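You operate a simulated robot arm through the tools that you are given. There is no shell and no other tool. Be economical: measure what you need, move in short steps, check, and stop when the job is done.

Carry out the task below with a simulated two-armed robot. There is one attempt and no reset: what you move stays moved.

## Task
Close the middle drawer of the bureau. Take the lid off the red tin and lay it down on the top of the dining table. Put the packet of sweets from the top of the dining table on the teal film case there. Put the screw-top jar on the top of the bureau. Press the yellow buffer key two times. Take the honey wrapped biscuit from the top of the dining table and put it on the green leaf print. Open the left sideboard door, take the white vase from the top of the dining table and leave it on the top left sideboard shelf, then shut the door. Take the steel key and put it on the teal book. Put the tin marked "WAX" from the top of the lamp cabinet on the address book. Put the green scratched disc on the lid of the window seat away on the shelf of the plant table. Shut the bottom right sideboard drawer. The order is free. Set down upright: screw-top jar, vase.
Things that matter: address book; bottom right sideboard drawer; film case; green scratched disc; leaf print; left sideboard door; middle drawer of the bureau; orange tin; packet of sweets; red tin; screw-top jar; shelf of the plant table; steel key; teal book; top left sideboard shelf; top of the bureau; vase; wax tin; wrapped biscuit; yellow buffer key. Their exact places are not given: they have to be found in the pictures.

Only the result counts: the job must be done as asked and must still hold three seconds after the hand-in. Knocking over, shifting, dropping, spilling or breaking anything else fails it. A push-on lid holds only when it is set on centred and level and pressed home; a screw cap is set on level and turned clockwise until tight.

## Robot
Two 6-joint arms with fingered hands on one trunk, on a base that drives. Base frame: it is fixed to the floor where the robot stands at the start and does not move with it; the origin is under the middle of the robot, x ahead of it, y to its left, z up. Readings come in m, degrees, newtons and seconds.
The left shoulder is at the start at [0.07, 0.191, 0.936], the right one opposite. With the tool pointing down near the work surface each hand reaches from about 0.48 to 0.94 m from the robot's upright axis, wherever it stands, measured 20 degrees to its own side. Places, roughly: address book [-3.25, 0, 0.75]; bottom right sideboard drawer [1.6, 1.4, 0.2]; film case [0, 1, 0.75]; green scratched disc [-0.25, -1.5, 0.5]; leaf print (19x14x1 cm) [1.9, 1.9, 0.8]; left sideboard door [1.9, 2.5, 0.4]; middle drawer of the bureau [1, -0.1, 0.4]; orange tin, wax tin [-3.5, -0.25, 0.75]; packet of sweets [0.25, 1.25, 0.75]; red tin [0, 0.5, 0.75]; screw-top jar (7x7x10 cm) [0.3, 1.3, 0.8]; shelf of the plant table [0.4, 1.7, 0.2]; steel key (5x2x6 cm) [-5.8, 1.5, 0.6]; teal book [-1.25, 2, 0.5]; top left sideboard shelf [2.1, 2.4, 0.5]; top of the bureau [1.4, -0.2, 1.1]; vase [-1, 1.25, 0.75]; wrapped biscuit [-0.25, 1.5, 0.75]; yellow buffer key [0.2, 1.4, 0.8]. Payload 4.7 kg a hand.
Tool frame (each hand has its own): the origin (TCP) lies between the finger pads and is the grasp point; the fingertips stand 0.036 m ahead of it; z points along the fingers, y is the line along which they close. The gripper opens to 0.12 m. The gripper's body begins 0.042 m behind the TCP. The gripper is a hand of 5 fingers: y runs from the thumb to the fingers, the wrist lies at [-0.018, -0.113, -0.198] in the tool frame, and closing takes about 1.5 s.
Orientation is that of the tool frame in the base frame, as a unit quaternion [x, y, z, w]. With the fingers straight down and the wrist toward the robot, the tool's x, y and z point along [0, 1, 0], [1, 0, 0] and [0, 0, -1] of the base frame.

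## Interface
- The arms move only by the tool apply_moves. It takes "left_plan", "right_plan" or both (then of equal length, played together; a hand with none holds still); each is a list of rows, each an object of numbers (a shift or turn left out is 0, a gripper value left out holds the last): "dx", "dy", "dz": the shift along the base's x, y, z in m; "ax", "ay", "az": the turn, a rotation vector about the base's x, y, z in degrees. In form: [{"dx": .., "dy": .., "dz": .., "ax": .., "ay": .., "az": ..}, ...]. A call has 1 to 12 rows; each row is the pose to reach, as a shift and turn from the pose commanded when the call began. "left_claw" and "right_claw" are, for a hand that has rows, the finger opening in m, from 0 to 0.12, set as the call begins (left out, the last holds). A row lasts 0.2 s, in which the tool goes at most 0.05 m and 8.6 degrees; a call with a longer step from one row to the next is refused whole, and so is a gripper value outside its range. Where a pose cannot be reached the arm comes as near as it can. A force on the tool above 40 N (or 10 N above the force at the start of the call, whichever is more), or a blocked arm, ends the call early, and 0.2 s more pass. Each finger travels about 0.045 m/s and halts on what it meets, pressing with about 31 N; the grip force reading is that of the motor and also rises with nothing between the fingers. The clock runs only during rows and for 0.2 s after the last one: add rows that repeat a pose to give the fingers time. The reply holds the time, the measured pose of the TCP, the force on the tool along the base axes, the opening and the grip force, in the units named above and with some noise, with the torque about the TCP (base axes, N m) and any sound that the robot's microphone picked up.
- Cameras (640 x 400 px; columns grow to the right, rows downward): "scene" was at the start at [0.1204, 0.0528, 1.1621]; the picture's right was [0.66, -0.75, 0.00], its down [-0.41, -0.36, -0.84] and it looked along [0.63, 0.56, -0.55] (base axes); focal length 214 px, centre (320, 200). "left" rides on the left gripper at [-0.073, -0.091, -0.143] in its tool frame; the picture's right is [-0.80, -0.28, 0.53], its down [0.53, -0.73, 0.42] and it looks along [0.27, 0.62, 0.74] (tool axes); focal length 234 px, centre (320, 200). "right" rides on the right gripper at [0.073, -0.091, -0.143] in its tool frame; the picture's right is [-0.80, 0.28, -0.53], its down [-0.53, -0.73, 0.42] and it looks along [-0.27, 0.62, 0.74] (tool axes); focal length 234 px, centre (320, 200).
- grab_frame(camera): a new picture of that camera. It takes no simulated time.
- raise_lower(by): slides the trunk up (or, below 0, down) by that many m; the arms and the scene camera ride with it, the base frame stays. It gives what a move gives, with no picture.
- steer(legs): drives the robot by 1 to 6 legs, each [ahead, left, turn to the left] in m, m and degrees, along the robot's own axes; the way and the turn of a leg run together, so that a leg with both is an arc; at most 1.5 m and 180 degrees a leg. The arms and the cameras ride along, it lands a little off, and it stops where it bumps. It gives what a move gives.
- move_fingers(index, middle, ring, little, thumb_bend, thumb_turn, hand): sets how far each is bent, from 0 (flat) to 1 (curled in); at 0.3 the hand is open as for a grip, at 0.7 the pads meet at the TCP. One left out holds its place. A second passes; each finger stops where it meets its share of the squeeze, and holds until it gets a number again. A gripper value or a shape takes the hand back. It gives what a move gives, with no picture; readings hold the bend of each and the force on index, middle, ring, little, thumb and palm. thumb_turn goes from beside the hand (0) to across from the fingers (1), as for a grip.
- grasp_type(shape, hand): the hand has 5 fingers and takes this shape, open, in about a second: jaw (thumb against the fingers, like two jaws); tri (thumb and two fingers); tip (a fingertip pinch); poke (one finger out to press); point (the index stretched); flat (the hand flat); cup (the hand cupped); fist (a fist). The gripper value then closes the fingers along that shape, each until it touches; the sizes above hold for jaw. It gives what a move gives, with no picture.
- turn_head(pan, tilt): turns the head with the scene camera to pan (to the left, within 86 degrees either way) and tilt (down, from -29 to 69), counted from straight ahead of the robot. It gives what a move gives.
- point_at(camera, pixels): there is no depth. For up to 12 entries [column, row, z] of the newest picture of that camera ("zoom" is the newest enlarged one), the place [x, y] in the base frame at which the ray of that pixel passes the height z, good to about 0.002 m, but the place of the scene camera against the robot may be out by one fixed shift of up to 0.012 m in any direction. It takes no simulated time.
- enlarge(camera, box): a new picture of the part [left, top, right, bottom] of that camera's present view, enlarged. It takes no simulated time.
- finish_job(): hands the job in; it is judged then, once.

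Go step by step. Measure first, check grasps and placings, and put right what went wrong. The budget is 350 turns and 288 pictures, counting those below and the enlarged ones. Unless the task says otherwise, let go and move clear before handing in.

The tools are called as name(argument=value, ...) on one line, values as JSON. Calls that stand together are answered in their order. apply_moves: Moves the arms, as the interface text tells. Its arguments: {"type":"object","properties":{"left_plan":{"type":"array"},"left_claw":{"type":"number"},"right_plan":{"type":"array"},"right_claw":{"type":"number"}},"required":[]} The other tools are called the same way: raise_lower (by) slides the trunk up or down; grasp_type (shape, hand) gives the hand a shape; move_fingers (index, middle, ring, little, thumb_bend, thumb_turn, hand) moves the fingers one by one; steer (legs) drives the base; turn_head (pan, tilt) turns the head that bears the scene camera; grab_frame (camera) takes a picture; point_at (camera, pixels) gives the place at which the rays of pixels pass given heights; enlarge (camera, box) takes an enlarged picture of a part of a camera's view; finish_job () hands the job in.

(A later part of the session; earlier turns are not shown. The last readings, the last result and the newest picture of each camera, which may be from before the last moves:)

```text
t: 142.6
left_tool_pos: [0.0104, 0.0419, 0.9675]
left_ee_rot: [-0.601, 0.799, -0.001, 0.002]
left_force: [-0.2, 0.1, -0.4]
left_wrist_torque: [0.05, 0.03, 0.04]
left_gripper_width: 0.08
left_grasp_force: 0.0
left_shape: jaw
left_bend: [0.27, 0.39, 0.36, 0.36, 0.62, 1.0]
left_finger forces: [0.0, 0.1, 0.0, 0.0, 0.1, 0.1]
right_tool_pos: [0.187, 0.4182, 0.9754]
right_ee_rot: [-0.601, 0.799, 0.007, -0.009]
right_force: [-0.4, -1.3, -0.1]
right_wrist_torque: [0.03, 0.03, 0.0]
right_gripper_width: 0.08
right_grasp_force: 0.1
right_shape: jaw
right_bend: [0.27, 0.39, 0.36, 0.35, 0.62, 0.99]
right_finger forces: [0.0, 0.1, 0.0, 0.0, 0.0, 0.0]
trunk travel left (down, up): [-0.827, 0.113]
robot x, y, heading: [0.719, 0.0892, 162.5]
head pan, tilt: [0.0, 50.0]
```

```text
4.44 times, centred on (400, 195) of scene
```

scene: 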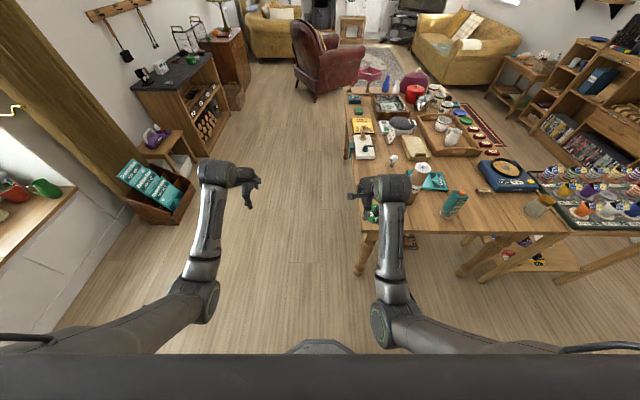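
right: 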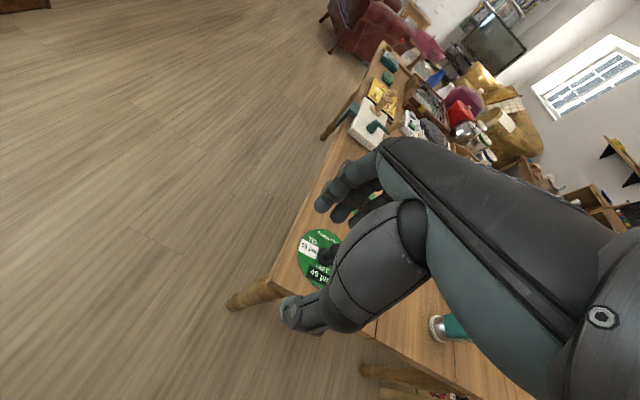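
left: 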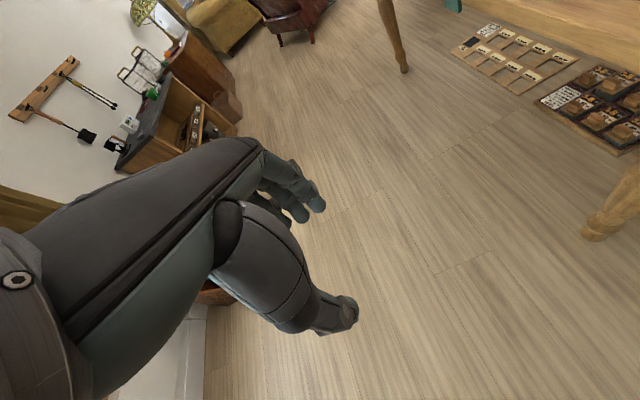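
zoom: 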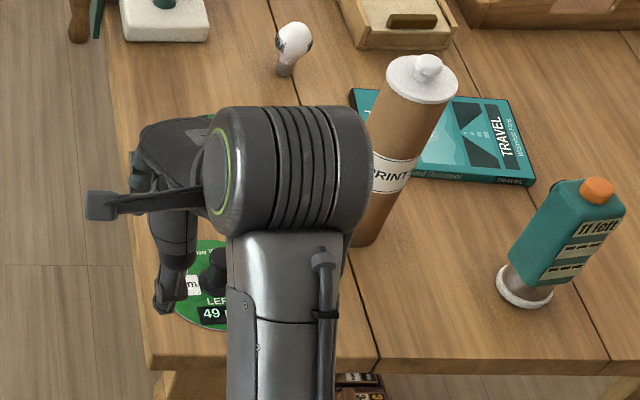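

Mill is ~0.24 m tall, standing northeast of the tin. I'll approach from the southeast, facing northwest, so the hand's narrow side faces the mill.

steer(legs=[[0, 0.263, 0], [0.43, 0, -32.3]])

turn_head(pan=-15, tilt=50)

grab_frame(camera="scene")

grab_frame(camera="right")

```text
t: 146.7
left_tool_pos: [-0.3307, 0.4094, 0.9689]
left_ee_rot: [-0.354, 0.935, -0.002, 0.0]
left_force: [-0.4, 0.6, -0.5]
left_wrist_torque: [-0.01, -0.03, 0.0]
left_gripper_width: 0.0801
left_grasp_force: 0.1
left_shape: jaw
left_bend: [0.27, 0.39, 0.36, 0.36, 0.62, 1.0]
left_finger forces: [0.1, 0.0, 0.0, 0.1, 0.0, 0.0]
right_tool_pos: [0.0177, 0.6321, 0.9746]
right_ee_rot: [-0.354, 0.935, 0.007, -0.007]
right_force: [-0.2, -0.5, 0.1]
right_wrist_torque: [-0.01, 0.01, 0.01]
right_gripper_width: 0.08
right_grasp_force: 0.1
right_shape: jaw
right_bend: [0.27, 0.39, 0.36, 0.35, 0.62, 0.99]
right_finger forces: [0.1, 0.0, 0.0, 0.0, 0.0, 0.1]
trunk travel left (down, up): [-0.827, 0.113]
robot x, y, heading: [0.288, 0.072, 129.8]
head pan, tilt: [0.0, 50.0]
```

```text
t: 147.5
left_tool_pos: [-0.3302, 0.41, 0.9667]
left_ee_rot: [-0.354, 0.935, -0.001, 0.0]
left_force: [-0.2, -0.3, -0.3]
left_wrist_torque: [-0.01, -0.02, -0.01]
left_gripper_width: 0.0797
left_grasp_force: 0.1
left_shape: jaw
left_bend: [0.27, 0.39, 0.36, 0.36, 0.62, 1.0]
left_finger forces: [0.1, 0.0, 0.0, 0.0, 0.0, 0.0]
right_tool_pos: [0.0193, 0.6331, 0.9731]
right_ee_rot: [-0.354, 0.935, 0.007, -0.007]
right_force: [0.4, 0.4, -1.1]
right_wrist_torque: [0.0, -0.02, 0.02]
right_gripper_width: 0.0798
right_grasp_force: 0.1
right_shape: jaw
right_bend: [0.27, 0.39, 0.36, 0.35, 0.62, 0.99]
right_finger forces: [0.0, 0.0, 0.0, 0.0, 0.1, 0.0]
trunk travel left (down, up): [-0.827, 0.113]
robot x, y, heading: [0.293, 0.0647, 129.9]
head pan, tilt: [-15.0, 50.0]
```

```text
227 pictures are left
```

scene: 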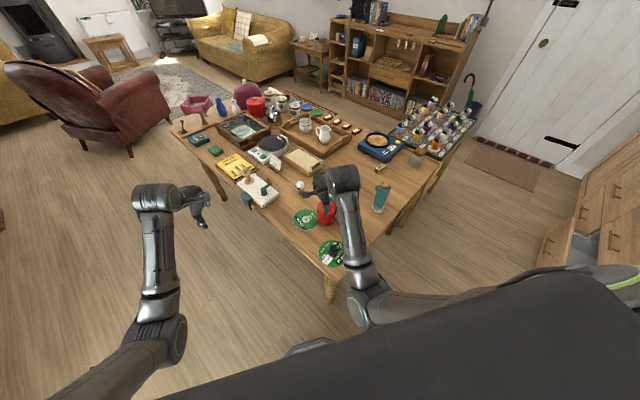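

```text
226 pictures are left
```

right: 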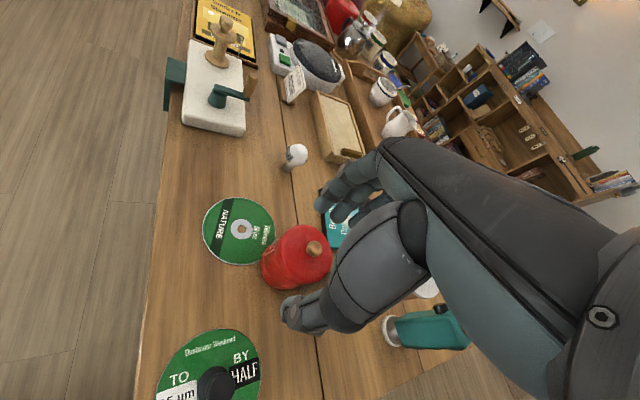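

The tin's knob shows at (314,248) in the right camera; measuring it.

point_at(camera="right", pixels=[[314, 248, 0.84], [314, 248, 0.86], [314, 248, 0.88], [280, 275, 0.75], [240, 230, 0.75], [215, 380, 0.78]])

enlarge(camera="right", box=[220, 180, 380, 300])

enlarge(camera="scene", box=[280, 160, 400, 250])

```text
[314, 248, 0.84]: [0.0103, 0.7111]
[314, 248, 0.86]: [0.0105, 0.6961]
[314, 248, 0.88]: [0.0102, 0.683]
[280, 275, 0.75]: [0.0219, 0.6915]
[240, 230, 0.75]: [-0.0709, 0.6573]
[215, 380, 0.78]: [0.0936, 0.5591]
```

```text
3.33 times, centred on (300, 240) of right
```

zoom: 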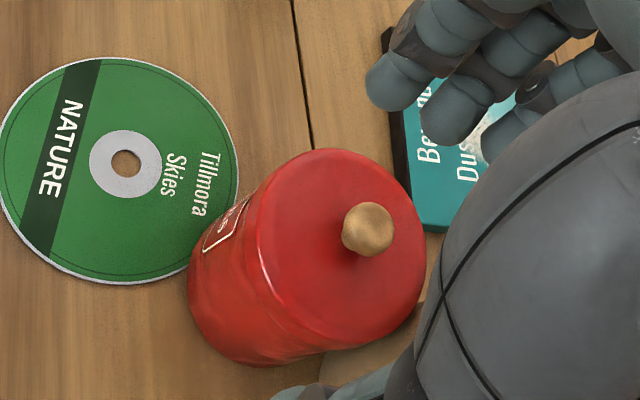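

```text
4.44 times, centred on (340, 205) of scene
```

zoom: 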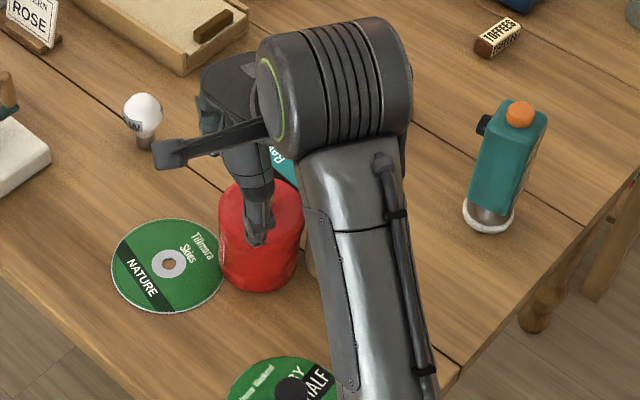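

Mill stands nearly due east of the tin, 9 cm off. A north-facing hand (palm south of the tin) clears it best. I'll raise, back off, turn and come in from the south.

raise_lower(by=0.1)

steer(legs=[[-0.3, 0, 0], [0, 0, -42], [0, 0.79, 0], [0.165, 0, 0]])

turn_head(pan=-10, tilt=50)

grab_frame(camera="scene")

grab_frame(camera="right")

```text
t: 148.8
left_tool_pos: [-0.332, 0.4104, 1.0677]
left_ee_rot: [-0.354, 0.935, -0.001, 0.0]
left_force: [-0.4, 0.2, -0.4]
left_wrist_torque: [-0.04, 0.03, 0.02]
left_gripper_width: 0.08
left_grasp_force: 0.1
left_shape: jaw
left_bend: [0.27, 0.39, 0.36, 0.36, 0.62, 1.0]
left_finger forces: [0.0, 0.0, 0.0, 0.0, 0.0, 0.0]
right_tool_pos: [0.0195, 0.6327, 1.0738]
right_ee_rot: [-0.353, 0.936, 0.007, -0.008]
right_force: [-0.2, 0.0, -0.4]
right_wrist_torque: [0.05, -0.02, 0.0]
right_gripper_width: 0.0798
right_grasp_force: 0.1
right_shape: jaw
right_bend: [0.27, 0.39, 0.36, 0.35, 0.62, 0.99]
right_finger forces: [0.1, 0.0, 0.1, 0.0, 0.1, 0.1]
trunk travel left (down, up): [-0.927, 0.013]
robot x, y, heading: [0.2907, 0.0685, 130.2]
head pan, tilt: [-15.0, 50.0]
```

```text
t: 157.6
left_tool_pos: [-0.5146, 0.7071, 1.0689]
left_ee_rot: [0.008, 1.0, -0.001, 0.0]
left_force: [-0.6, -0.9, 0.4]
left_wrist_torque: [0.01, 0.03, -0.02]
left_gripper_width: 0.0798
left_grasp_force: 0.1
left_shape: jaw
left_bend: [0.27, 0.39, 0.36, 0.36, 0.62, 1.0]
left_finger forces: [0.0, 0.1, 0.1, 0.1, 0.0, 0.1]
right_tool_pos: [-0.1052, 0.6353, 1.0754]
right_ee_rot: [0.008, 1.0, 0.012, -0.004]
right_force: [0.0, 0.0, 0.2]
right_wrist_torque: [0.0, -0.01, -0.01]
right_gripper_width: 0.0797
right_grasp_force: 0.1
right_shape: jaw
right_bend: [0.27, 0.39, 0.36, 0.35, 0.62, 0.99]
right_finger forces: [0.0, 0.0, 0.0, 0.0, 0.0, 0.0]
trunk travel left (down, up): [-0.927, 0.013]
robot x, y, heading: [-0.2857, 0.0388, 87.8]
head pan, tilt: [-15.0, 50.0]
```

```text
t: 158.3
left_tool_pos: [-0.5134, 0.7097, 1.0673]
left_ee_rot: [0.008, 1.0, -0.002, 0.001]
left_force: [0.1, 0.1, -0.3]
left_wrist_torque: [0.02, 0.01, 0.0]
left_gripper_width: 0.08
left_grasp_force: 0.1
left_shape: jaw
left_bend: [0.27, 0.39, 0.36, 0.36, 0.62, 1.0]
left_finger forces: [0.0, 0.1, 0.0, 0.0, 0.1, 0.0]
right_tool_pos: [-0.1038, 0.6386, 1.0739]
right_ee_rot: [0.009, 1.0, 0.01, -0.004]
right_force: [-0.1, 0.0, -0.3]
right_wrist_torque: [-0.03, 0.02, 0.0]
right_gripper_width: 0.0799
right_grasp_force: 0.1
right_shape: jaw
right_bend: [0.27, 0.39, 0.36, 0.35, 0.62, 0.99]
right_finger forces: [0.0, 0.1, 0.0, 0.0, 0.0, 0.1]
trunk travel left (down, up): [-0.927, 0.013]
robot x, y, heading: [-0.2845, 0.0372, 87.5]
head pan, tilt: [-10.0, 50.0]
```

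```text
223 pictures are left
```

scene: 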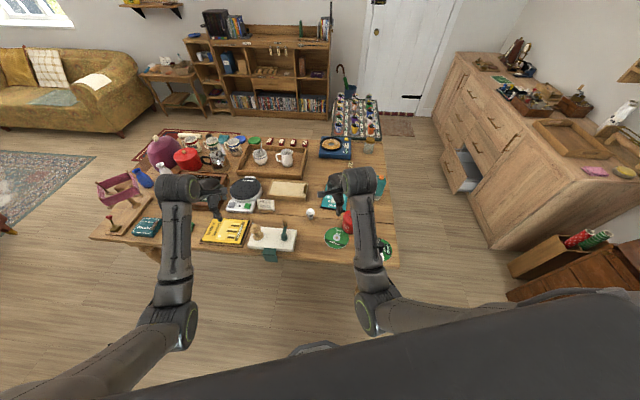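

```text
222 pictures are left
```

right: 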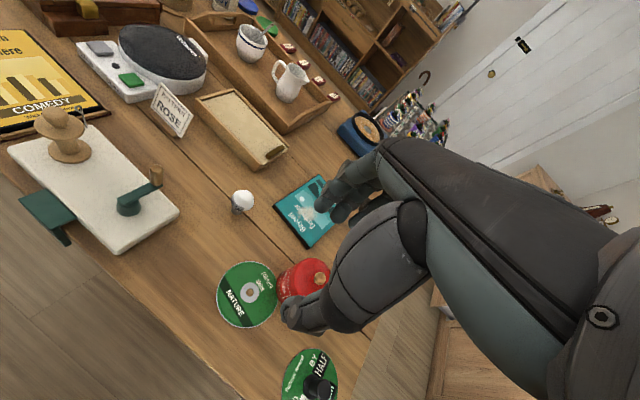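

The view is good. Measuring the knob at (320,277), and the tin's lid, again.

point_at(camera="right", pixels=[[320, 277, 0.85], [320, 277, 0.87], [320, 277, 0.89], [308, 279, 0.85], [249, 294, 0.75], [317, 388, 0.785]])

enlarge(camera="right", box=[220, 220, 380, 340])

```text
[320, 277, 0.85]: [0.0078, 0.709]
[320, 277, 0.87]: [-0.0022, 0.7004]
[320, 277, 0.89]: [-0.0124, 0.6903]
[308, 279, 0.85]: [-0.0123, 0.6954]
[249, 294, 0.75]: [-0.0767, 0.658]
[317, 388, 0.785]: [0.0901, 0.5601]
```

```text
3.33 times, centred on (300, 280) of right
```

zoom: 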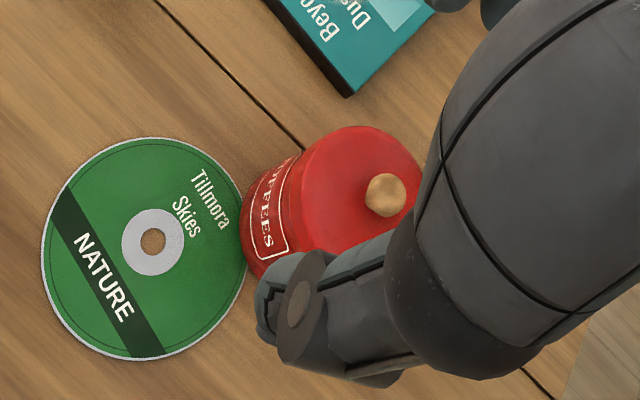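

Two-view intersection puts the knob at (0.010,0.708,0.846). I'll move above it and look before lowering.

apply_moves(right_claw=0.05, right_plan=[{"dx": 0.03, "dy": 0.02}, {"dx": 0.06, "dy": 0.04}, {"dx": 0.09, "dy": 0.06}, {"dx": 0.113, "dy": 0.07}, {"dx": 0.113, "dy": 0.07, "dz": -0.045}, {"dx": 0.113, "dy": 0.07, "dz": -0.09}, {"dx": 0.113, "dy": 0.07, "dz": -0.12}])

grab_frame(camera="right")

enlarge(camera="scene", box=[300, 150, 420, 250])

```text
t: 159.9
left_tool_pos: [-0.5161, 0.7065, 1.068]
left_ee_rot: [0.007, 1.0, 0.0, 0.001]
left_force: [0.0, 0.1, 0.7]
left_wrist_torque: [-0.04, 0.01, 0.03]
left_gripper_width: 0.0799
left_grasp_force: 0.0
left_shape: jaw
left_bend: [0.27, 0.39, 0.36, 0.36, 0.62, 1.0]
left_finger forces: [0.0, 0.1, 0.0, 0.0, 0.0, 0.1]
right_tool_pos: [0.0055, 0.7145, 0.974]
right_ee_rot: [0.004, 1.0, 0.028, -0.003]
right_force: [0.3, -1.5, 13.5]
right_wrist_torque: [0.49, -0.74, -0.02]
right_gripper_width: 0.0504
right_grasp_force: 0.0
right_shape: jaw
right_bend: [0.74, 0.48, 0.46, 0.42, 0.72, 1.0]
right_finger forces: [0.0, 0.1, 0.0, 13.2, 0.0, 0.0]
trunk travel left (down, up): [-0.927, 0.013]
robot x, y, heading: [-0.2841, 0.0385, 87.6]
head pan, tilt: [-10.0, 50.0]
stopped in row 7 (right hand): the force on the tool passed its limit (the readings are from after the stop); the commanded pose is now the measured one
```

```text
220 pictures are left
```

right: 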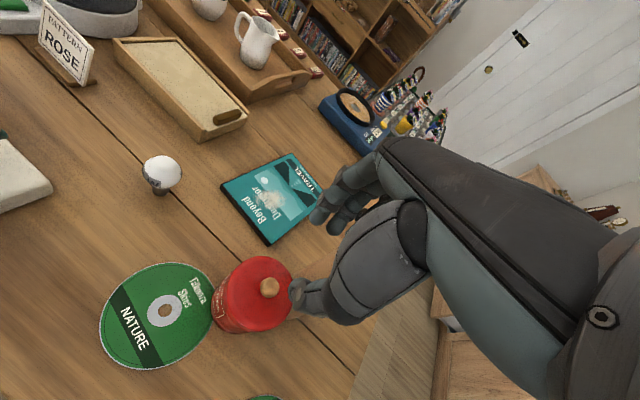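

```text
4.00 times, centred on (360, 200) of scene
```

zoom: 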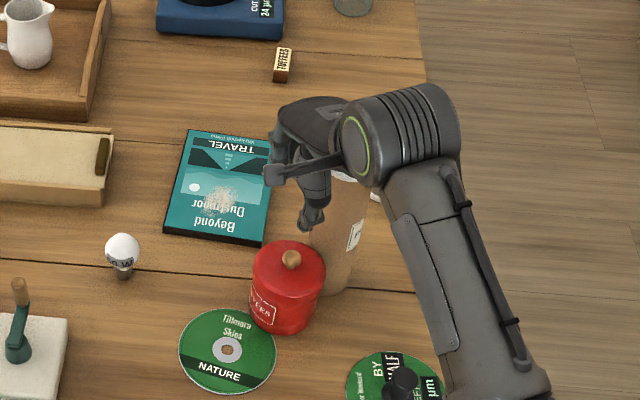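

The little finger touched the mill's top; it still stands. I'll lift off at once and re-measure.

apply_moves(right_plan=[{"dz": 0.03}, {"dz": 0.06}, {"dx": -0.04, "dz": 0.08}, {"dx": -0.08, "dz": 0.08}])

grab_frame(camera="right")

enlarge(camera="scene", box=[300, 150, 420, 250])

```text
t: 160.9
left_tool_pos: [-0.5155, 0.7092, 1.0677]
left_ee_rot: [0.008, 1.0, -0.002, 0.0]
left_force: [-0.7, -0.5, -0.3]
left_wrist_torque: [0.0, 0.0, 0.03]
left_gripper_width: 0.0799
left_grasp_force: 0.0
left_shape: jaw
left_bend: [0.27, 0.39, 0.36, 0.36, 0.62, 1.0]
left_finger forces: [0.0, 0.0, 0.0, 0.0, 0.1, 0.0]
right_tool_pos: [-0.0762, 0.7157, 1.0517]
right_ee_rot: [0.006, 1.0, 0.024, -0.002]
right_force: [0.0, 0.3, -0.6]
right_wrist_torque: [-0.04, -0.01, -0.01]
right_gripper_width: 0.0503
right_grasp_force: 0.2
right_shape: jaw
right_bend: [0.74, 0.48, 0.46, 0.43, 0.72, 1.0]
right_finger forces: [0.0, 0.2, 0.0, 0.1, 0.0, 0.0]
trunk travel left (down, up): [-0.927, 0.013]
robot x, y, heading: [-0.2842, 0.0347, 87.6]
head pan, tilt: [-10.0, 50.0]
```

```text
218 pictures are left
```

right: 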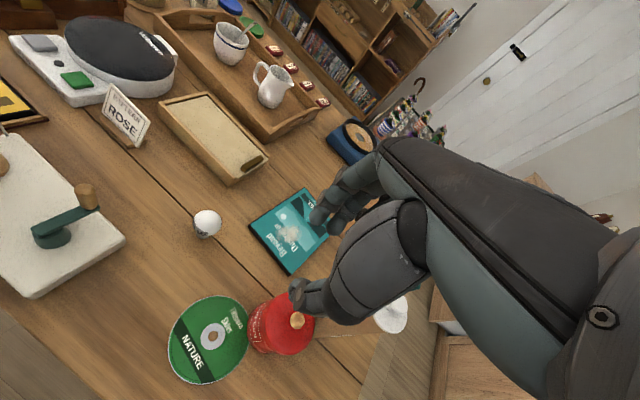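

```text
4.00 times, centred on (360, 200) of scene
```

zoom: 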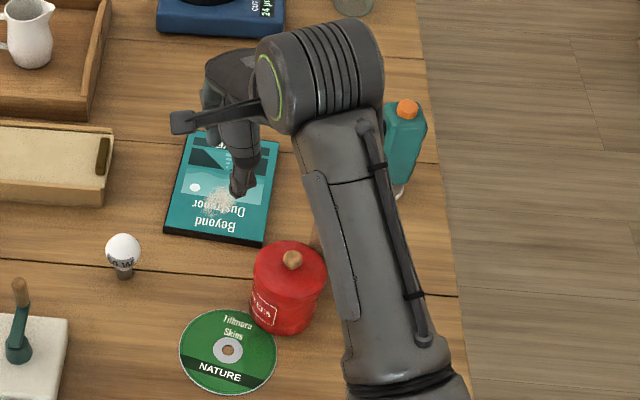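

point_at(camera="right", pixels=[[298, 320, 0.84], [298, 320, 0.85], [298, 320, 0.87], [390, 313, 0.96], [390, 313, 0.98], [390, 313, 1.0], [212, 336, 0.75], [207, 222, 0.79]])

point_at(camera="scene", pixels=[[353, 215, 0.84], [353, 215, 0.87], [338, 237, 0.75]])

```text
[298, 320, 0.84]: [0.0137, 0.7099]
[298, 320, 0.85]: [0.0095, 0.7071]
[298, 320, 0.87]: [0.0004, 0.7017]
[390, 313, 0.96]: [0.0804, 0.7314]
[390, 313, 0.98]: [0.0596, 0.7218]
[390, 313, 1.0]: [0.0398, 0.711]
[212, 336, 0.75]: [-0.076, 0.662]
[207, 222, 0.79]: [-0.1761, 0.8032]
```

```text
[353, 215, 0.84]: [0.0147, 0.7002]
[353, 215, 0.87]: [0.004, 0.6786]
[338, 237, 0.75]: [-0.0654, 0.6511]
```

The mill's top is at about 0.95 and it nearly touches the tin on the east. The left hand with a fingertip pinch keeps its bulk to the west, so I'll use that: shape "tip" and shift the robot east.

grasp_type(hand="left", shape="tip")

apply_moves(right_plan=[{"dz": 0.03}, {"dx": 0.04, "dz": 0.05}, {"dx": 0.08, "dz": 0.05}])

steer(legs=[[0.0, -0.47, 0]])

grab_frame(camera="left")

grab_frame(camera="scene")

```text
t: 161.8
left_tool_pos: [-0.5125, 0.7098, 1.068]
left_ee_rot: [0.007, 1.0, -0.001, 0.0]
left_force: [-0.8, -0.4, 0.8]
left_wrist_torque: [0.0, 0.06, 0.01]
left_gripper_width: 0.1203
left_grasp_force: 0.0
left_shape: tip
left_bend: [0.3, 0.98, 0.99, 0.99, 0.3, 0.98]
left_finger forces: [0.1, 0.0, 0.0, 0.0, 0.0, 0.0]
right_tool_pos: [-0.0731, 0.7164, 1.0499]
right_ee_rot: [0.006, 1.0, 0.023, -0.002]
right_force: [-1.4, -0.2, 0.0]
right_wrist_torque: [-0.02, -0.03, 0.03]
right_gripper_width: 0.0502
right_grasp_force: 0.0
right_shape: jaw
right_bend: [0.74, 0.48, 0.46, 0.43, 0.72, 1.0]
right_finger forces: [0.0, 0.0, 0.0, 0.0, 0.0, 0.0]
trunk travel left (down, up): [-0.927, 0.013]
robot x, y, heading: [-0.2864, 0.0348, 87.8]
head pan, tilt: [-10.0, 50.0]
```

```text
t: 162.6
left_tool_pos: [-0.5111, 0.7089, 1.0681]
left_ee_rot: [0.007, 1.0, -0.002, -0.001]
left_force: [1.4, -0.2, 0.9]
left_wrist_torque: [0.03, 0.01, -0.01]
left_gripper_width: 0.1201
left_grasp_force: 0.1
left_shape: tip
left_bend: [0.3, 0.98, 0.99, 0.99, 0.3, 0.98]
left_finger forces: [0.0, 0.0, 0.0, 0.1, 0.0, 0.1]
right_tool_pos: [0.0084, 0.7154, 1.1007]
right_ee_rot: [0.006, 1.0, 0.024, -0.004]
right_force: [0.8, -0.5, -0.9]
right_wrist_torque: [0.02, 0.04, 0.03]
right_gripper_width: 0.0502
right_grasp_force: 0.0
right_shape: jaw
right_bend: [0.74, 0.48, 0.46, 0.43, 0.72, 1.0]
right_finger forces: [0.0, 0.1, 0.0, 0.0, 0.0, 0.1]
trunk travel left (down, up): [-0.927, 0.013]
robot x, y, heading: [-0.2835, 0.0398, 87.9]
head pan, tilt: [-10.0, 50.0]
```

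```text
t: 165.4
left_tool_pos: [-0.0591, 0.6911, 1.0669]
left_ee_rot: [0.004, 1.0, -0.002, 0.0]
left_force: [-0.7, 0.0, -0.1]
left_wrist_torque: [0.01, 0.02, 0.01]
left_gripper_width: 0.1199
left_grasp_force: 0.0
left_shape: tip
left_bend: [0.3, 0.98, 0.99, 0.99, 0.3, 0.98]
left_finger forces: [0.0, 0.0, 0.0, 0.0, 0.0, 0.0]
right_tool_pos: [0.4613, 0.7015, 1.1013]
right_ee_rot: [0.001, 1.0, 0.024, -0.003]
right_force: [0.8, -0.4, 0.2]
right_wrist_torque: [-0.02, -0.01, -0.01]
right_gripper_width: 0.0501
right_grasp_force: 0.2
right_shape: jaw
right_bend: [0.74, 0.48, 0.46, 0.43, 0.72, 1.0]
right_finger forces: [0.0, 0.1, 0.1, 0.0, 0.1, 0.0]
trunk travel left (down, up): [-0.927, 0.013]
robot x, y, heading: [0.1802, 0.0161, 87.7]
head pan, tilt: [-10.0, 50.0]
```

```text
216 pictures are left
```

left: 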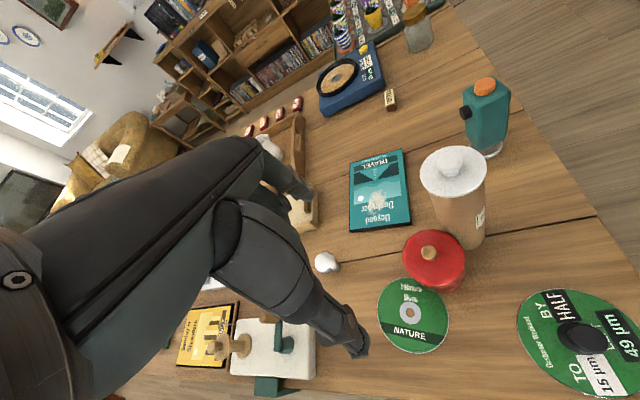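

```text
215 pictures are left
```

scene: 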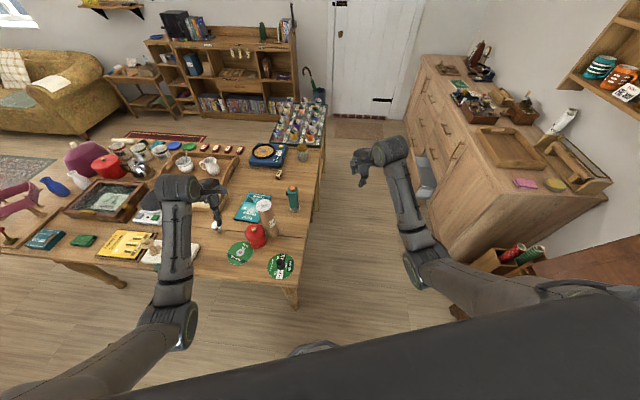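

The left camera shows everything clearly: tin knob (428,252), mill top (452,168), film case (380,190), packet (390,98), jar (418,30). Measuring.

point_at(camera="left", pixels=[[428, 253, 0.848], [428, 253, 0.86], [452, 165, 0.94], [452, 165, 0.96], [452, 165, 0.98], [390, 99, 0.77], [348, 165, 0.765], [405, 149, 0.765], [411, 222, 0.765], [350, 231, 0.765], [417, 38, 0.8], [578, 340, 0.79]])

enlarge(camera="left", box=[300, 0, 520, 140])

```text
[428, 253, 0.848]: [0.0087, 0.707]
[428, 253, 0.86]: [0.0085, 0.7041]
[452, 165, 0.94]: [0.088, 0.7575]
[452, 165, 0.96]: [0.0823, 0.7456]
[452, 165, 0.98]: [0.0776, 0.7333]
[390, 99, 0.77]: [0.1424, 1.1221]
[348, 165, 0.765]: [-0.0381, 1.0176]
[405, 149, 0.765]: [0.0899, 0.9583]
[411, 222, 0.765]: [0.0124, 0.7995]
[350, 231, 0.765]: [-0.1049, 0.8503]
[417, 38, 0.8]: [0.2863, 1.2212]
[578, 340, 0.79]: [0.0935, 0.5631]
```

```text
2.86 times, centred on (410, 70) of left
```

zoom: 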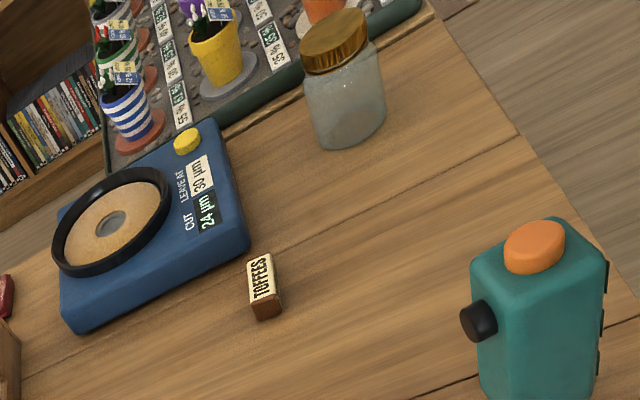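

Knob at (0.009,0.707). Index pad sits ~1 cm east of the tool axis, so I'll aim the tool at x≈0.001, closing to 5 cm and descending in steps.

apply_moves(left_claw=0.05, left_plan=[{"dx": 0.03, "dy": 0.008}, {"dx": 0.06, "dy": 0.016}, {"dx": 0.06, "dy": 0.016, "dz": -0.04}, {"dx": 0.06, "dy": 0.016, "dz": -0.08}, {"dx": 0.06, "dy": 0.016, "dz": -0.12}, {"dx": 0.06, "dy": 0.016, "dz": -0.15}])

grab_frame(camera="left")

enlarge(camera="scene", box=[200, 180, 320, 280])

```text
t: 166.8
left_tool_pos: [0.0001, 0.7071, 0.916]
left_ee_rot: [0.005, 1.0, -0.002, 0.0]
left_force: [-0.7, 1.0, -0.3]
left_wrist_torque: [-0.04, 0.0, 0.0]
left_gripper_width: 0.0508
left_grasp_force: 0.0
left_shape: tip
left_bend: [0.73, 0.98, 0.99, 0.99, 0.72, 1.0]
left_finger forces: [0.1, 0.0, 0.0, 0.0, 0.1, 0.0]
right_tool_pos: [0.4623, 0.7009, 1.1005]
right_ee_rot: [0.001, 1.0, 0.023, -0.004]
right_force: [-0.2, 0.6, 0.6]
right_wrist_torque: [0.01, 0.0, 0.0]
right_gripper_width: 0.0502
right_grasp_force: 0.0
right_shape: jaw
right_bend: [0.74, 0.48, 0.46, 0.43, 0.72, 1.0]
right_finger forces: [0.0, 0.1, 0.1, 0.0, 0.1, 0.1]
trunk travel left (down, up): [-0.927, 0.013]
robot x, y, heading: [0.1771, 0.0226, 88.1]
head pan, tilt: [-10.0, 50.0]
```

```text
213 pictures are left
```

left: 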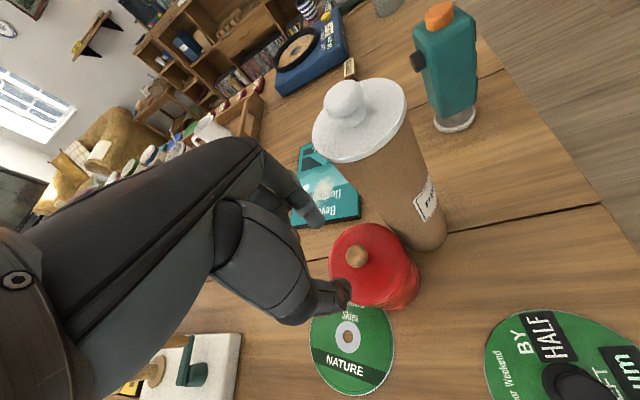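

```text
4.00 times, centred on (260, 230) of scene
```

zoom: 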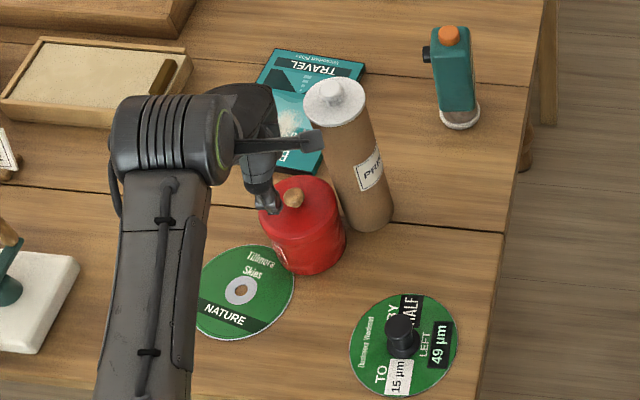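

point_at(camera="left", pixels=[[333, 258, 0.88], [322, 222, 0.88], [343, 293, 0.88], [356, 256, 0.848], [358, 80, 0.95], [372, 120, 0.945]])

```text
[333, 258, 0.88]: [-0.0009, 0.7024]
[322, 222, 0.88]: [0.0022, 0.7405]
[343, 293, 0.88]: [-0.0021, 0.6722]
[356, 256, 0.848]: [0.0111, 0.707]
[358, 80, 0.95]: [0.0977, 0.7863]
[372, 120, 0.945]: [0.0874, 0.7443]
```

The pinch centre is at the tool point, so I need 1 cm more to the east. Then I'll descend around the knob.

apply_moves(left_plan=[{"dx": 0.01, "dy": 0.001}, {"dx": 0.01, "dy": 0.001, "dz": -0.015}, {"dx": 0.01, "dy": 0.001, "dz": -0.03}, {"dx": 0.01, "dy": 0.001, "dz": -0.036}])

enlarge(camera="left", box=[260, 180, 420, 300])

```text
t: 167.8
left_tool_pos: [0.0128, 0.7067, 0.8799]
left_ee_rot: [0.004, 1.0, -0.002, 0.0]
left_force: [-0.1, -0.7, -0.1]
left_wrist_torque: [-0.01, -0.02, -0.02]
left_gripper_width: 0.0502
left_grasp_force: 0.0
left_shape: tip
left_bend: [0.73, 0.98, 0.99, 0.99, 0.72, 1.0]
left_finger forces: [0.0, 0.0, 0.0, 0.0, 0.1, 0.1]
right_tool_pos: [0.4629, 0.701, 1.1019]
right_ee_rot: [0.001, 1.0, 0.024, -0.004]
right_force: [0.0, -0.2, -0.8]
right_wrist_torque: [0.03, 0.0, 0.05]
right_gripper_width: 0.0503
right_grasp_force: 0.1
right_shape: jaw
right_bend: [0.74, 0.48, 0.46, 0.43, 0.72, 1.0]
right_finger forces: [0.1, 0.0, 0.0, 0.0, 0.0, 0.0]
trunk travel left (down, up): [-0.927, 0.013]
robot x, y, heading: [0.1743, 0.0226, 88.3]
head pan, tilt: [-10.0, 50.0]
```

```text
3.33 times, centred on (340, 240) of left
```

zoom: 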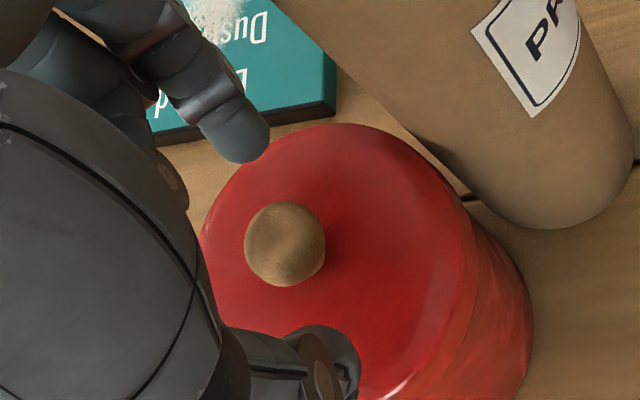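

The knob sits between index tip and thumb. Closing, then a first small lift.

apply_moves(left_claw=0, left_plan=[{}, {}, {}, {}, {}, {}, {"dz": 0.005}, {"dz": 0.01}, {"dz": 0.015}, {"dz": 0.02}])

grab_frame(camera="left")

```text
t: 170.0
left_tool_pos: [0.0113, 0.7088, 0.8995]
left_ee_rot: [0.005, 1.0, -0.003, 0.0]
left_force: [-0.3, 1.4, -2.3]
left_wrist_torque: [0.04, 0.0, 0.01]
left_gripper_width: 0.008
left_grasp_force: 31.2
left_shape: tip
left_bend: [0.71, 1.0, 1.0, 1.0, 0.74, 1.0]
left_finger forces: [21.8, 0.0, 0.0, 0.0, 21.6, 0.1]
right_tool_pos: [0.4611, 0.7014, 1.1007]
right_ee_rot: [0.001, 1.0, 0.024, -0.003]
right_force: [0.0, 0.9, -0.7]
right_wrist_torque: [0.0, 0.0, 0.01]
right_gripper_width: 0.0502
right_grasp_force: 0.1
right_shape: jaw
right_bend: [0.74, 0.48, 0.46, 0.43, 0.72, 1.0]
right_finger forces: [0.0, 0.0, 0.0, 0.1, 0.1, 0.0]
trunk travel left (down, up): [-0.927, 0.013]
robot x, y, heading: [0.1778, 0.0201, 88.4]
head pan, tilt: [-10.0, 50.0]
```

```text
210 pictures are left
```

left: 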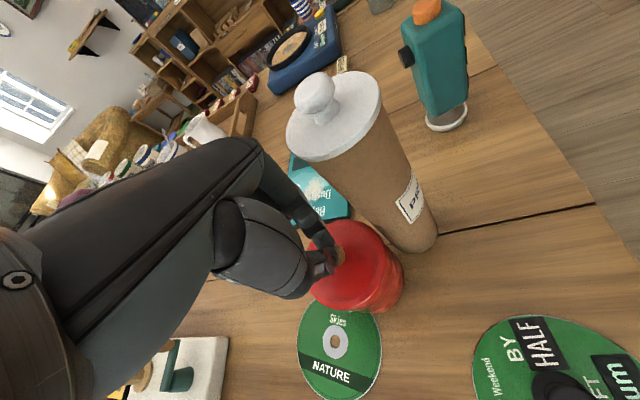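

enlarge(camera="left", box=[280, 200, 420, 320])

enlarge(camera="scene", box=[210, 190, 310, 270])

```text
3.33 times, centred on (350, 260) of left
```

zoom: 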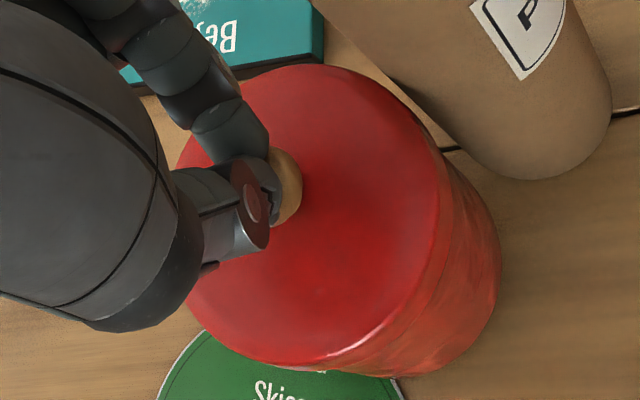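

```text
5.00 times, centred on (260, 230) of scene
```

zoom: 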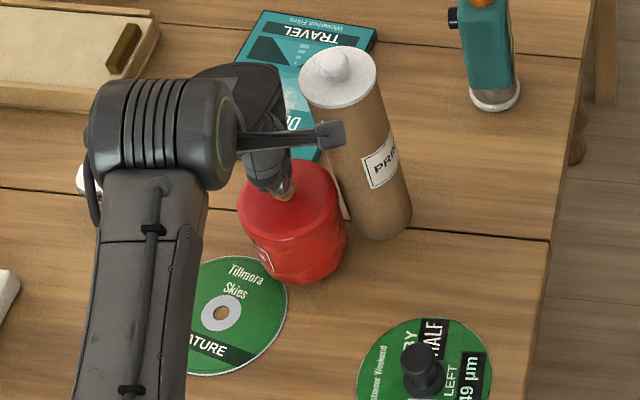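

The whole tin came up with the lid (both views show it raised), so it needs a second hand on the body. I'll set it back exactly where it stood and first clear the disc away.

apply_moves(left_plan=[{"dz": -0.01}, {"dz": -0.016}, {"dz": -0.019}, {"dz": -0.021}])

apply_moves(left_claw=0.06, left_plan=[{}, {}, {}, {}, {}, {}, {}, {"dz": 0.04}, {"dz": 0.08}, {"dz": 0.12}, {"dz": 0.16}, {"dz": 0.19}])

grab_frame(camera="left")

```text
t: 171.0
left_tool_pos: [0.0114, 0.7086, 0.8834]
left_ee_rot: [0.003, 1.0, 0.002, 0.0]
left_force: [-3.7, 0.8, 18.8]
left_wrist_torque: [0.02, 0.17, 0.01]
left_gripper_width: 0.0079
left_grasp_force: 31.5
left_shape: tip
left_bend: [0.71, 1.0, 1.0, 1.0, 0.74, 1.0]
left_finger forces: [28.0, 0.0, 0.1, 0.0, 26.8, 0.0]
right_tool_pos: [0.461, 0.6996, 1.1038]
right_ee_rot: [0.0, 1.0, 0.025, -0.002]
right_force: [-0.1, 0.1, -0.5]
right_wrist_torque: [0.0, 0.04, 0.03]
right_gripper_width: 0.0501
right_grasp_force: 0.0
right_shape: jaw
right_bend: [0.74, 0.48, 0.46, 0.43, 0.72, 1.0]
right_finger forces: [0.1, 0.1, 0.0, 0.0, 0.0, 0.0]
trunk travel left (down, up): [-0.927, 0.013]
robot x, y, heading: [0.1773, 0.023, 88.2]
head pan, tilt: [-10.0, 50.0]
```

```text
t: 173.6
left_tool_pos: [0.0118, 0.7096, 1.0685]
left_ee_rot: [0.003, 1.0, -0.002, 0.001]
left_force: [-1.4, -0.9, -0.8]
left_wrist_torque: [0.02, 0.01, 0.0]
left_gripper_width: 0.0595
left_grasp_force: 0.1
left_shape: tip
left_bend: [0.73, 0.98, 0.99, 0.99, 0.71, 1.0]
left_finger forces: [0.0, 0.0, 0.0, 0.0, 0.0, 0.0]
right_tool_pos: [0.4619, 0.7012, 1.1007]
right_ee_rot: [0.001, 1.0, 0.024, -0.004]
right_force: [-0.1, 0.3, -0.1]
right_wrist_torque: [0.03, 0.0, 0.02]
right_gripper_width: 0.0504
right_grasp_force: 0.0
right_shape: jaw
right_bend: [0.74, 0.48, 0.46, 0.43, 0.72, 1.0]
right_finger forces: [0.0, 0.0, 0.1, 0.0, 0.0, 0.0]
trunk travel left (down, up): [-0.927, 0.013]
robot x, y, heading: [0.1753, 0.0197, 88.4]
head pan, tilt: [-10.0, 50.0]
```

```text
207 pictures are left
```

left: 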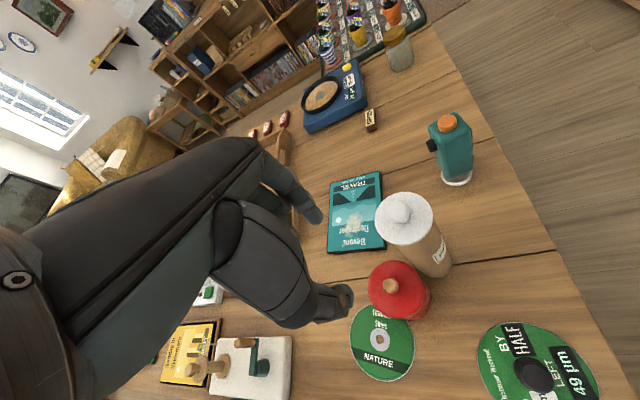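

The tin stands as before. Now the left hand (jaw) takes the disc by its knob.

grasp_type(hand="left", shape="jaw")

apply_moves(left_claw=0.08, left_plan=[{"dy": -0.05}, {"dy": -0.1}, {"dx": 0.01, "dy": -0.145}, {"dx": 0.05, "dy": -0.1526}, {"dx": 0.094, "dy": -0.1526}, {"dx": 0.094, "dy": -0.1526, "dz": -0.05}, {"dx": 0.094, "dy": -0.1526, "dz": -0.1}, {"dx": 0.094, "dy": -0.1526, "dz": -0.15}, {"dx": 0.094, "dy": -0.1526, "dz": -0.18}])

grab_frame(camera="left")

```text
t: 174.5
left_tool_pos: [0.0114, 0.7075, 1.0687]
left_ee_rot: [0.004, 1.0, -0.002, 0.001]
left_force: [0.2, 0.1, 0.2]
left_wrist_torque: [-0.02, -0.01, -0.02]
left_gripper_width: 0.1199
left_grasp_force: 0.0
left_shape: jaw
left_bend: [0.3, 0.3, 0.3, 0.3, 0.3, 0.98]
left_finger forces: [0.0, 0.0, 0.0, 0.0, 0.0, 0.1]
right_tool_pos: [0.4606, 0.7014, 1.1026]
right_ee_rot: [0.002, 1.0, 0.023, -0.003]
right_force: [0.4, 0.0, -0.3]
right_wrist_torque: [0.04, 0.03, -0.01]
right_gripper_width: 0.0501
right_grasp_force: 0.1
right_shape: jaw
right_bend: [0.74, 0.48, 0.46, 0.43, 0.72, 1.0]
right_finger forces: [0.0, 0.0, 0.0, 0.0, 0.1, 0.1]
trunk travel left (down, up): [-0.927, 0.013]
robot x, y, heading: [0.1758, 0.0208, 88.3]
head pan, tilt: [-10.0, 50.0]
```

```text
t: 175.5
left_tool_pos: [-0.0432, 0.571, 1.0621]
left_ee_rot: [-0.016, 0.994, 0.012, -0.11]
left_force: [-0.5, -0.6, 0.1]
left_wrist_torque: [0.0, 0.0, 0.0]
left_gripper_width: 0.0802
left_grasp_force: 0.1
left_shape: jaw
left_bend: [0.27, 0.39, 0.36, 0.35, 0.62, 1.0]
left_finger forces: [0.1, 0.1, 0.0, 0.0, 0.0, 0.1]
left hand out of reach, approached as far as the arm can: row 5
right_tool_pos: [0.4613, 0.7029, 1.1018]
right_ee_rot: [0.001, 1.0, 0.023, -0.003]
right_force: [-0.1, -0.1, 0.0]
right_wrist_torque: [-0.02, 0.0, -0.02]
right_gripper_width: 0.0501
right_grasp_force: 0.1
right_shape: jaw
right_bend: [0.74, 0.48, 0.46, 0.43, 0.72, 1.0]
right_finger forces: [0.0, 0.0, 0.0, 0.1, 0.1, 0.1]
trunk travel left (down, up): [-0.927, 0.013]
robot x, y, heading: [0.1807, 0.0224, 88.3]
head pan, tilt: [-10.0, 50.0]
stopped in row 5 (left hand): the arm was blocked; the commanded pose is now the measured one
```

```text
206 pictures are left
```

left: 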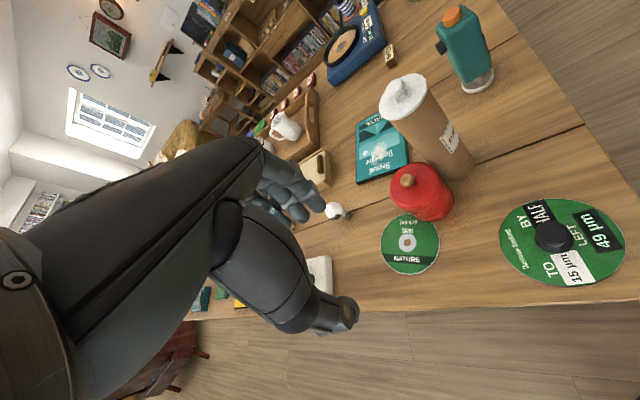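

Too close to the body for that spot. I'll level the hand, shift the robot back and right, and go on.

steer(legs=[[-0.145, -0.155, 0]])

apply_moves(left_plan=[{"ax": -0.7, "ay": -6.3, "az": -1.1, "dy": 0.03}, {"ax": -1.4, "ay": -12.6, "az": -2.3, "dy": 0.06}, {"ax": -1.4, "ay": -12.6, "az": -2.3, "dy": 0.1}, {"ax": -1.4, "ay": -12.6, "az": -2.3, "dy": 0.13}, {"ax": -1.4, "ay": -12.6, "az": -2.3, "dy": 0.13, "dz": -0.05}, {"ax": -1.4, "ay": -12.6, "az": -2.3, "dy": 0.13, "dz": -0.1}, {"ax": -1.4, "ay": -12.6, "az": -2.3, "dy": 0.13, "dz": -0.15}])

grab_frame(camera="left")

```text
t: 177.2
left_tool_pos: [0.1078, 0.4259, 1.0613]
left_ee_rot: [-0.014, 0.994, 0.011, -0.11]
left_force: [-0.3, -0.3, -0.4]
left_wrist_torque: [0.02, -0.04, 0.0]
left_gripper_width: 0.0803
left_grasp_force: 0.0
left_shape: jaw
left_bend: [0.27, 0.39, 0.36, 0.35, 0.62, 1.0]
left_finger forces: [0.1, 0.1, 0.1, 0.0, 0.0, 0.0]
right_tool_pos: [0.611, 0.5546, 1.1006]
right_ee_rot: [0.001, 1.0, 0.024, -0.003]
right_force: [-0.5, -0.7, -1.5]
right_wrist_torque: [-0.01, -0.01, 0.02]
right_gripper_width: 0.0504
right_grasp_force: 0.1
right_shape: jaw
right_bend: [0.74, 0.48, 0.46, 0.43, 0.72, 1.0]
right_finger forces: [0.1, 0.0, 0.0, 0.0, 0.0, 0.1]
trunk travel left (down, up): [-0.927, 0.013]
robot x, y, heading: [0.3261, -0.1257, 87.9]
head pan, tilt: [-10.0, 50.0]
```

```text
t: 178.8
left_tool_pos: [0.1093, 0.5552, 0.9123]
left_ee_rot: [0.006, 1.0, 0.001, -0.001]
left_force: [-0.1, 0.0, -0.7]
left_wrist_torque: [-0.02, 0.0, 0.0]
left_gripper_width: 0.0805
left_grasp_force: 0.1
left_shape: jaw
left_bend: [0.27, 0.39, 0.36, 0.35, 0.62, 1.0]
left_finger forces: [0.0, 0.1, 0.0, 0.1, 0.1, 0.0]
right_tool_pos: [0.6126, 0.5556, 1.1007]
right_ee_rot: [0.002, 1.0, 0.024, -0.002]
right_force: [-0.8, 0.0, 0.1]
right_wrist_torque: [-0.02, -0.04, 0.0]
right_gripper_width: 0.0503
right_grasp_force: 0.1
right_shape: jaw
right_bend: [0.74, 0.48, 0.46, 0.43, 0.72, 1.0]
right_finger forces: [0.1, 0.0, 0.0, 0.0, 0.1, 0.0]
trunk travel left (down, up): [-0.927, 0.013]
robot x, y, heading: [0.3247, -0.1271, 88.1]
head pan, tilt: [-10.0, 50.0]
```

```text
205 pictures are left
```

left: 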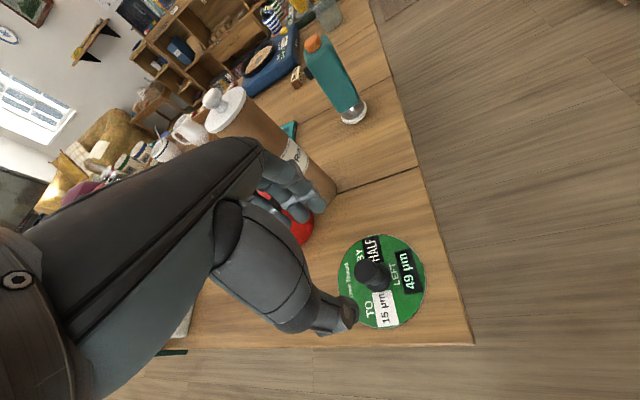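

point_at(camera="left", pixels=[[370, 270, 0.795], [380, 282, 0.755], [374, 278, 0.775]])

```text
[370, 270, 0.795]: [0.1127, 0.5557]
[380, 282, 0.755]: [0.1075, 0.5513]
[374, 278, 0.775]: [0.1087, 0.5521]
```

Knob at (0.109,0.554), right under the hand. Lowering and closing.

apply_moves(left_plan=[{"dz": -0.04}, {"dz": -0.08}, {"dz": -0.11}, {"dz": -0.122}])

apply_moves(left_claw=0, left_plan=[{}, {}, {}, {}, {}, {}, {}, {"dz": 0.03}, {"dz": 0.08}, {"dz": 0.13}, {"dz": 0.18}, {"dz": 0.22}])

grab_frame(camera="left")

```text
t: 179.8
left_tool_pos: [0.1089, 0.555, 0.79]
left_ee_rot: [0.006, 1.0, 0.001, 0.0]
left_force: [0.1, 0.2, -0.1]
left_wrist_torque: [-0.04, -0.02, 0.01]
left_gripper_width: 0.0804
left_grasp_force: 0.0
left_shape: jaw
left_bend: [0.27, 0.39, 0.36, 0.35, 0.62, 1.0]
left_finger forces: [0.0, 0.0, 0.1, 0.0, 0.1, 0.0]
right_tool_pos: [0.6128, 0.5543, 1.1007]
right_ee_rot: [0.002, 1.0, 0.024, -0.003]
right_force: [-0.1, 0.9, 0.0]
right_wrist_torque: [0.01, -0.01, 0.01]
right_gripper_width: 0.0503
right_grasp_force: 0.1
right_shape: jaw
right_bend: [0.74, 0.48, 0.46, 0.43, 0.72, 1.0]
right_finger forces: [0.1, 0.0, 0.0, 0.0, 0.0, 0.0]
trunk travel left (down, up): [-0.927, 0.013]
robot x, y, heading: [0.3276, -0.1251, 88.0]
head pan, tilt: [-10.0, 50.0]
```

```text
t: 182.3
left_tool_pos: [0.1095, 0.5552, 1.0129]
left_ee_rot: [0.006, 1.0, -0.001, -0.001]
left_force: [0.0, 0.4, -0.3]
left_wrist_torque: [0.03, -0.02, 0.03]
left_gripper_width: 0.0137
left_grasp_force: 31.0
left_shape: jaw
left_bend: [0.72, 0.63, 0.7, 0.7, 0.75, 1.0]
left_finger forces: [14.2, 12.1, 0.0, 0.0, 26.3, 0.1]
right_tool_pos: [0.6123, 0.5538, 1.1012]
right_ee_rot: [0.001, 1.0, 0.025, -0.003]
right_force: [-1.0, -0.2, 0.4]
right_wrist_torque: [0.0, -0.01, 0.02]
right_gripper_width: 0.0504
right_grasp_force: 0.0
right_shape: jaw
right_bend: [0.74, 0.48, 0.46, 0.43, 0.72, 1.0]
right_finger forces: [0.0, 0.0, 0.1, 0.1, 0.0, 0.0]
trunk travel left (down, up): [-0.927, 0.013]
robot x, y, heading: [0.3268, -0.1263, 88.1]
head pan, tilt: [-10.0, 50.0]
```

```text
204 pictures are left
```

left: 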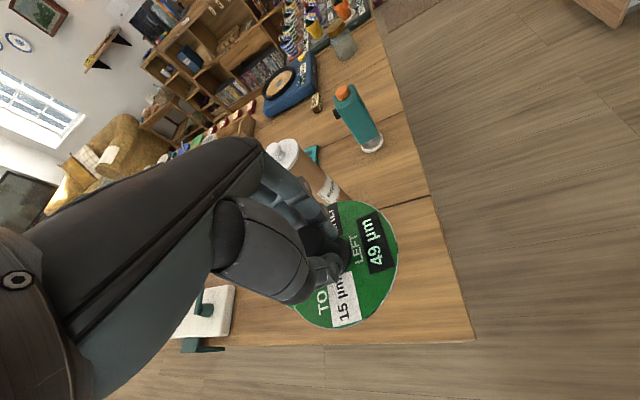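

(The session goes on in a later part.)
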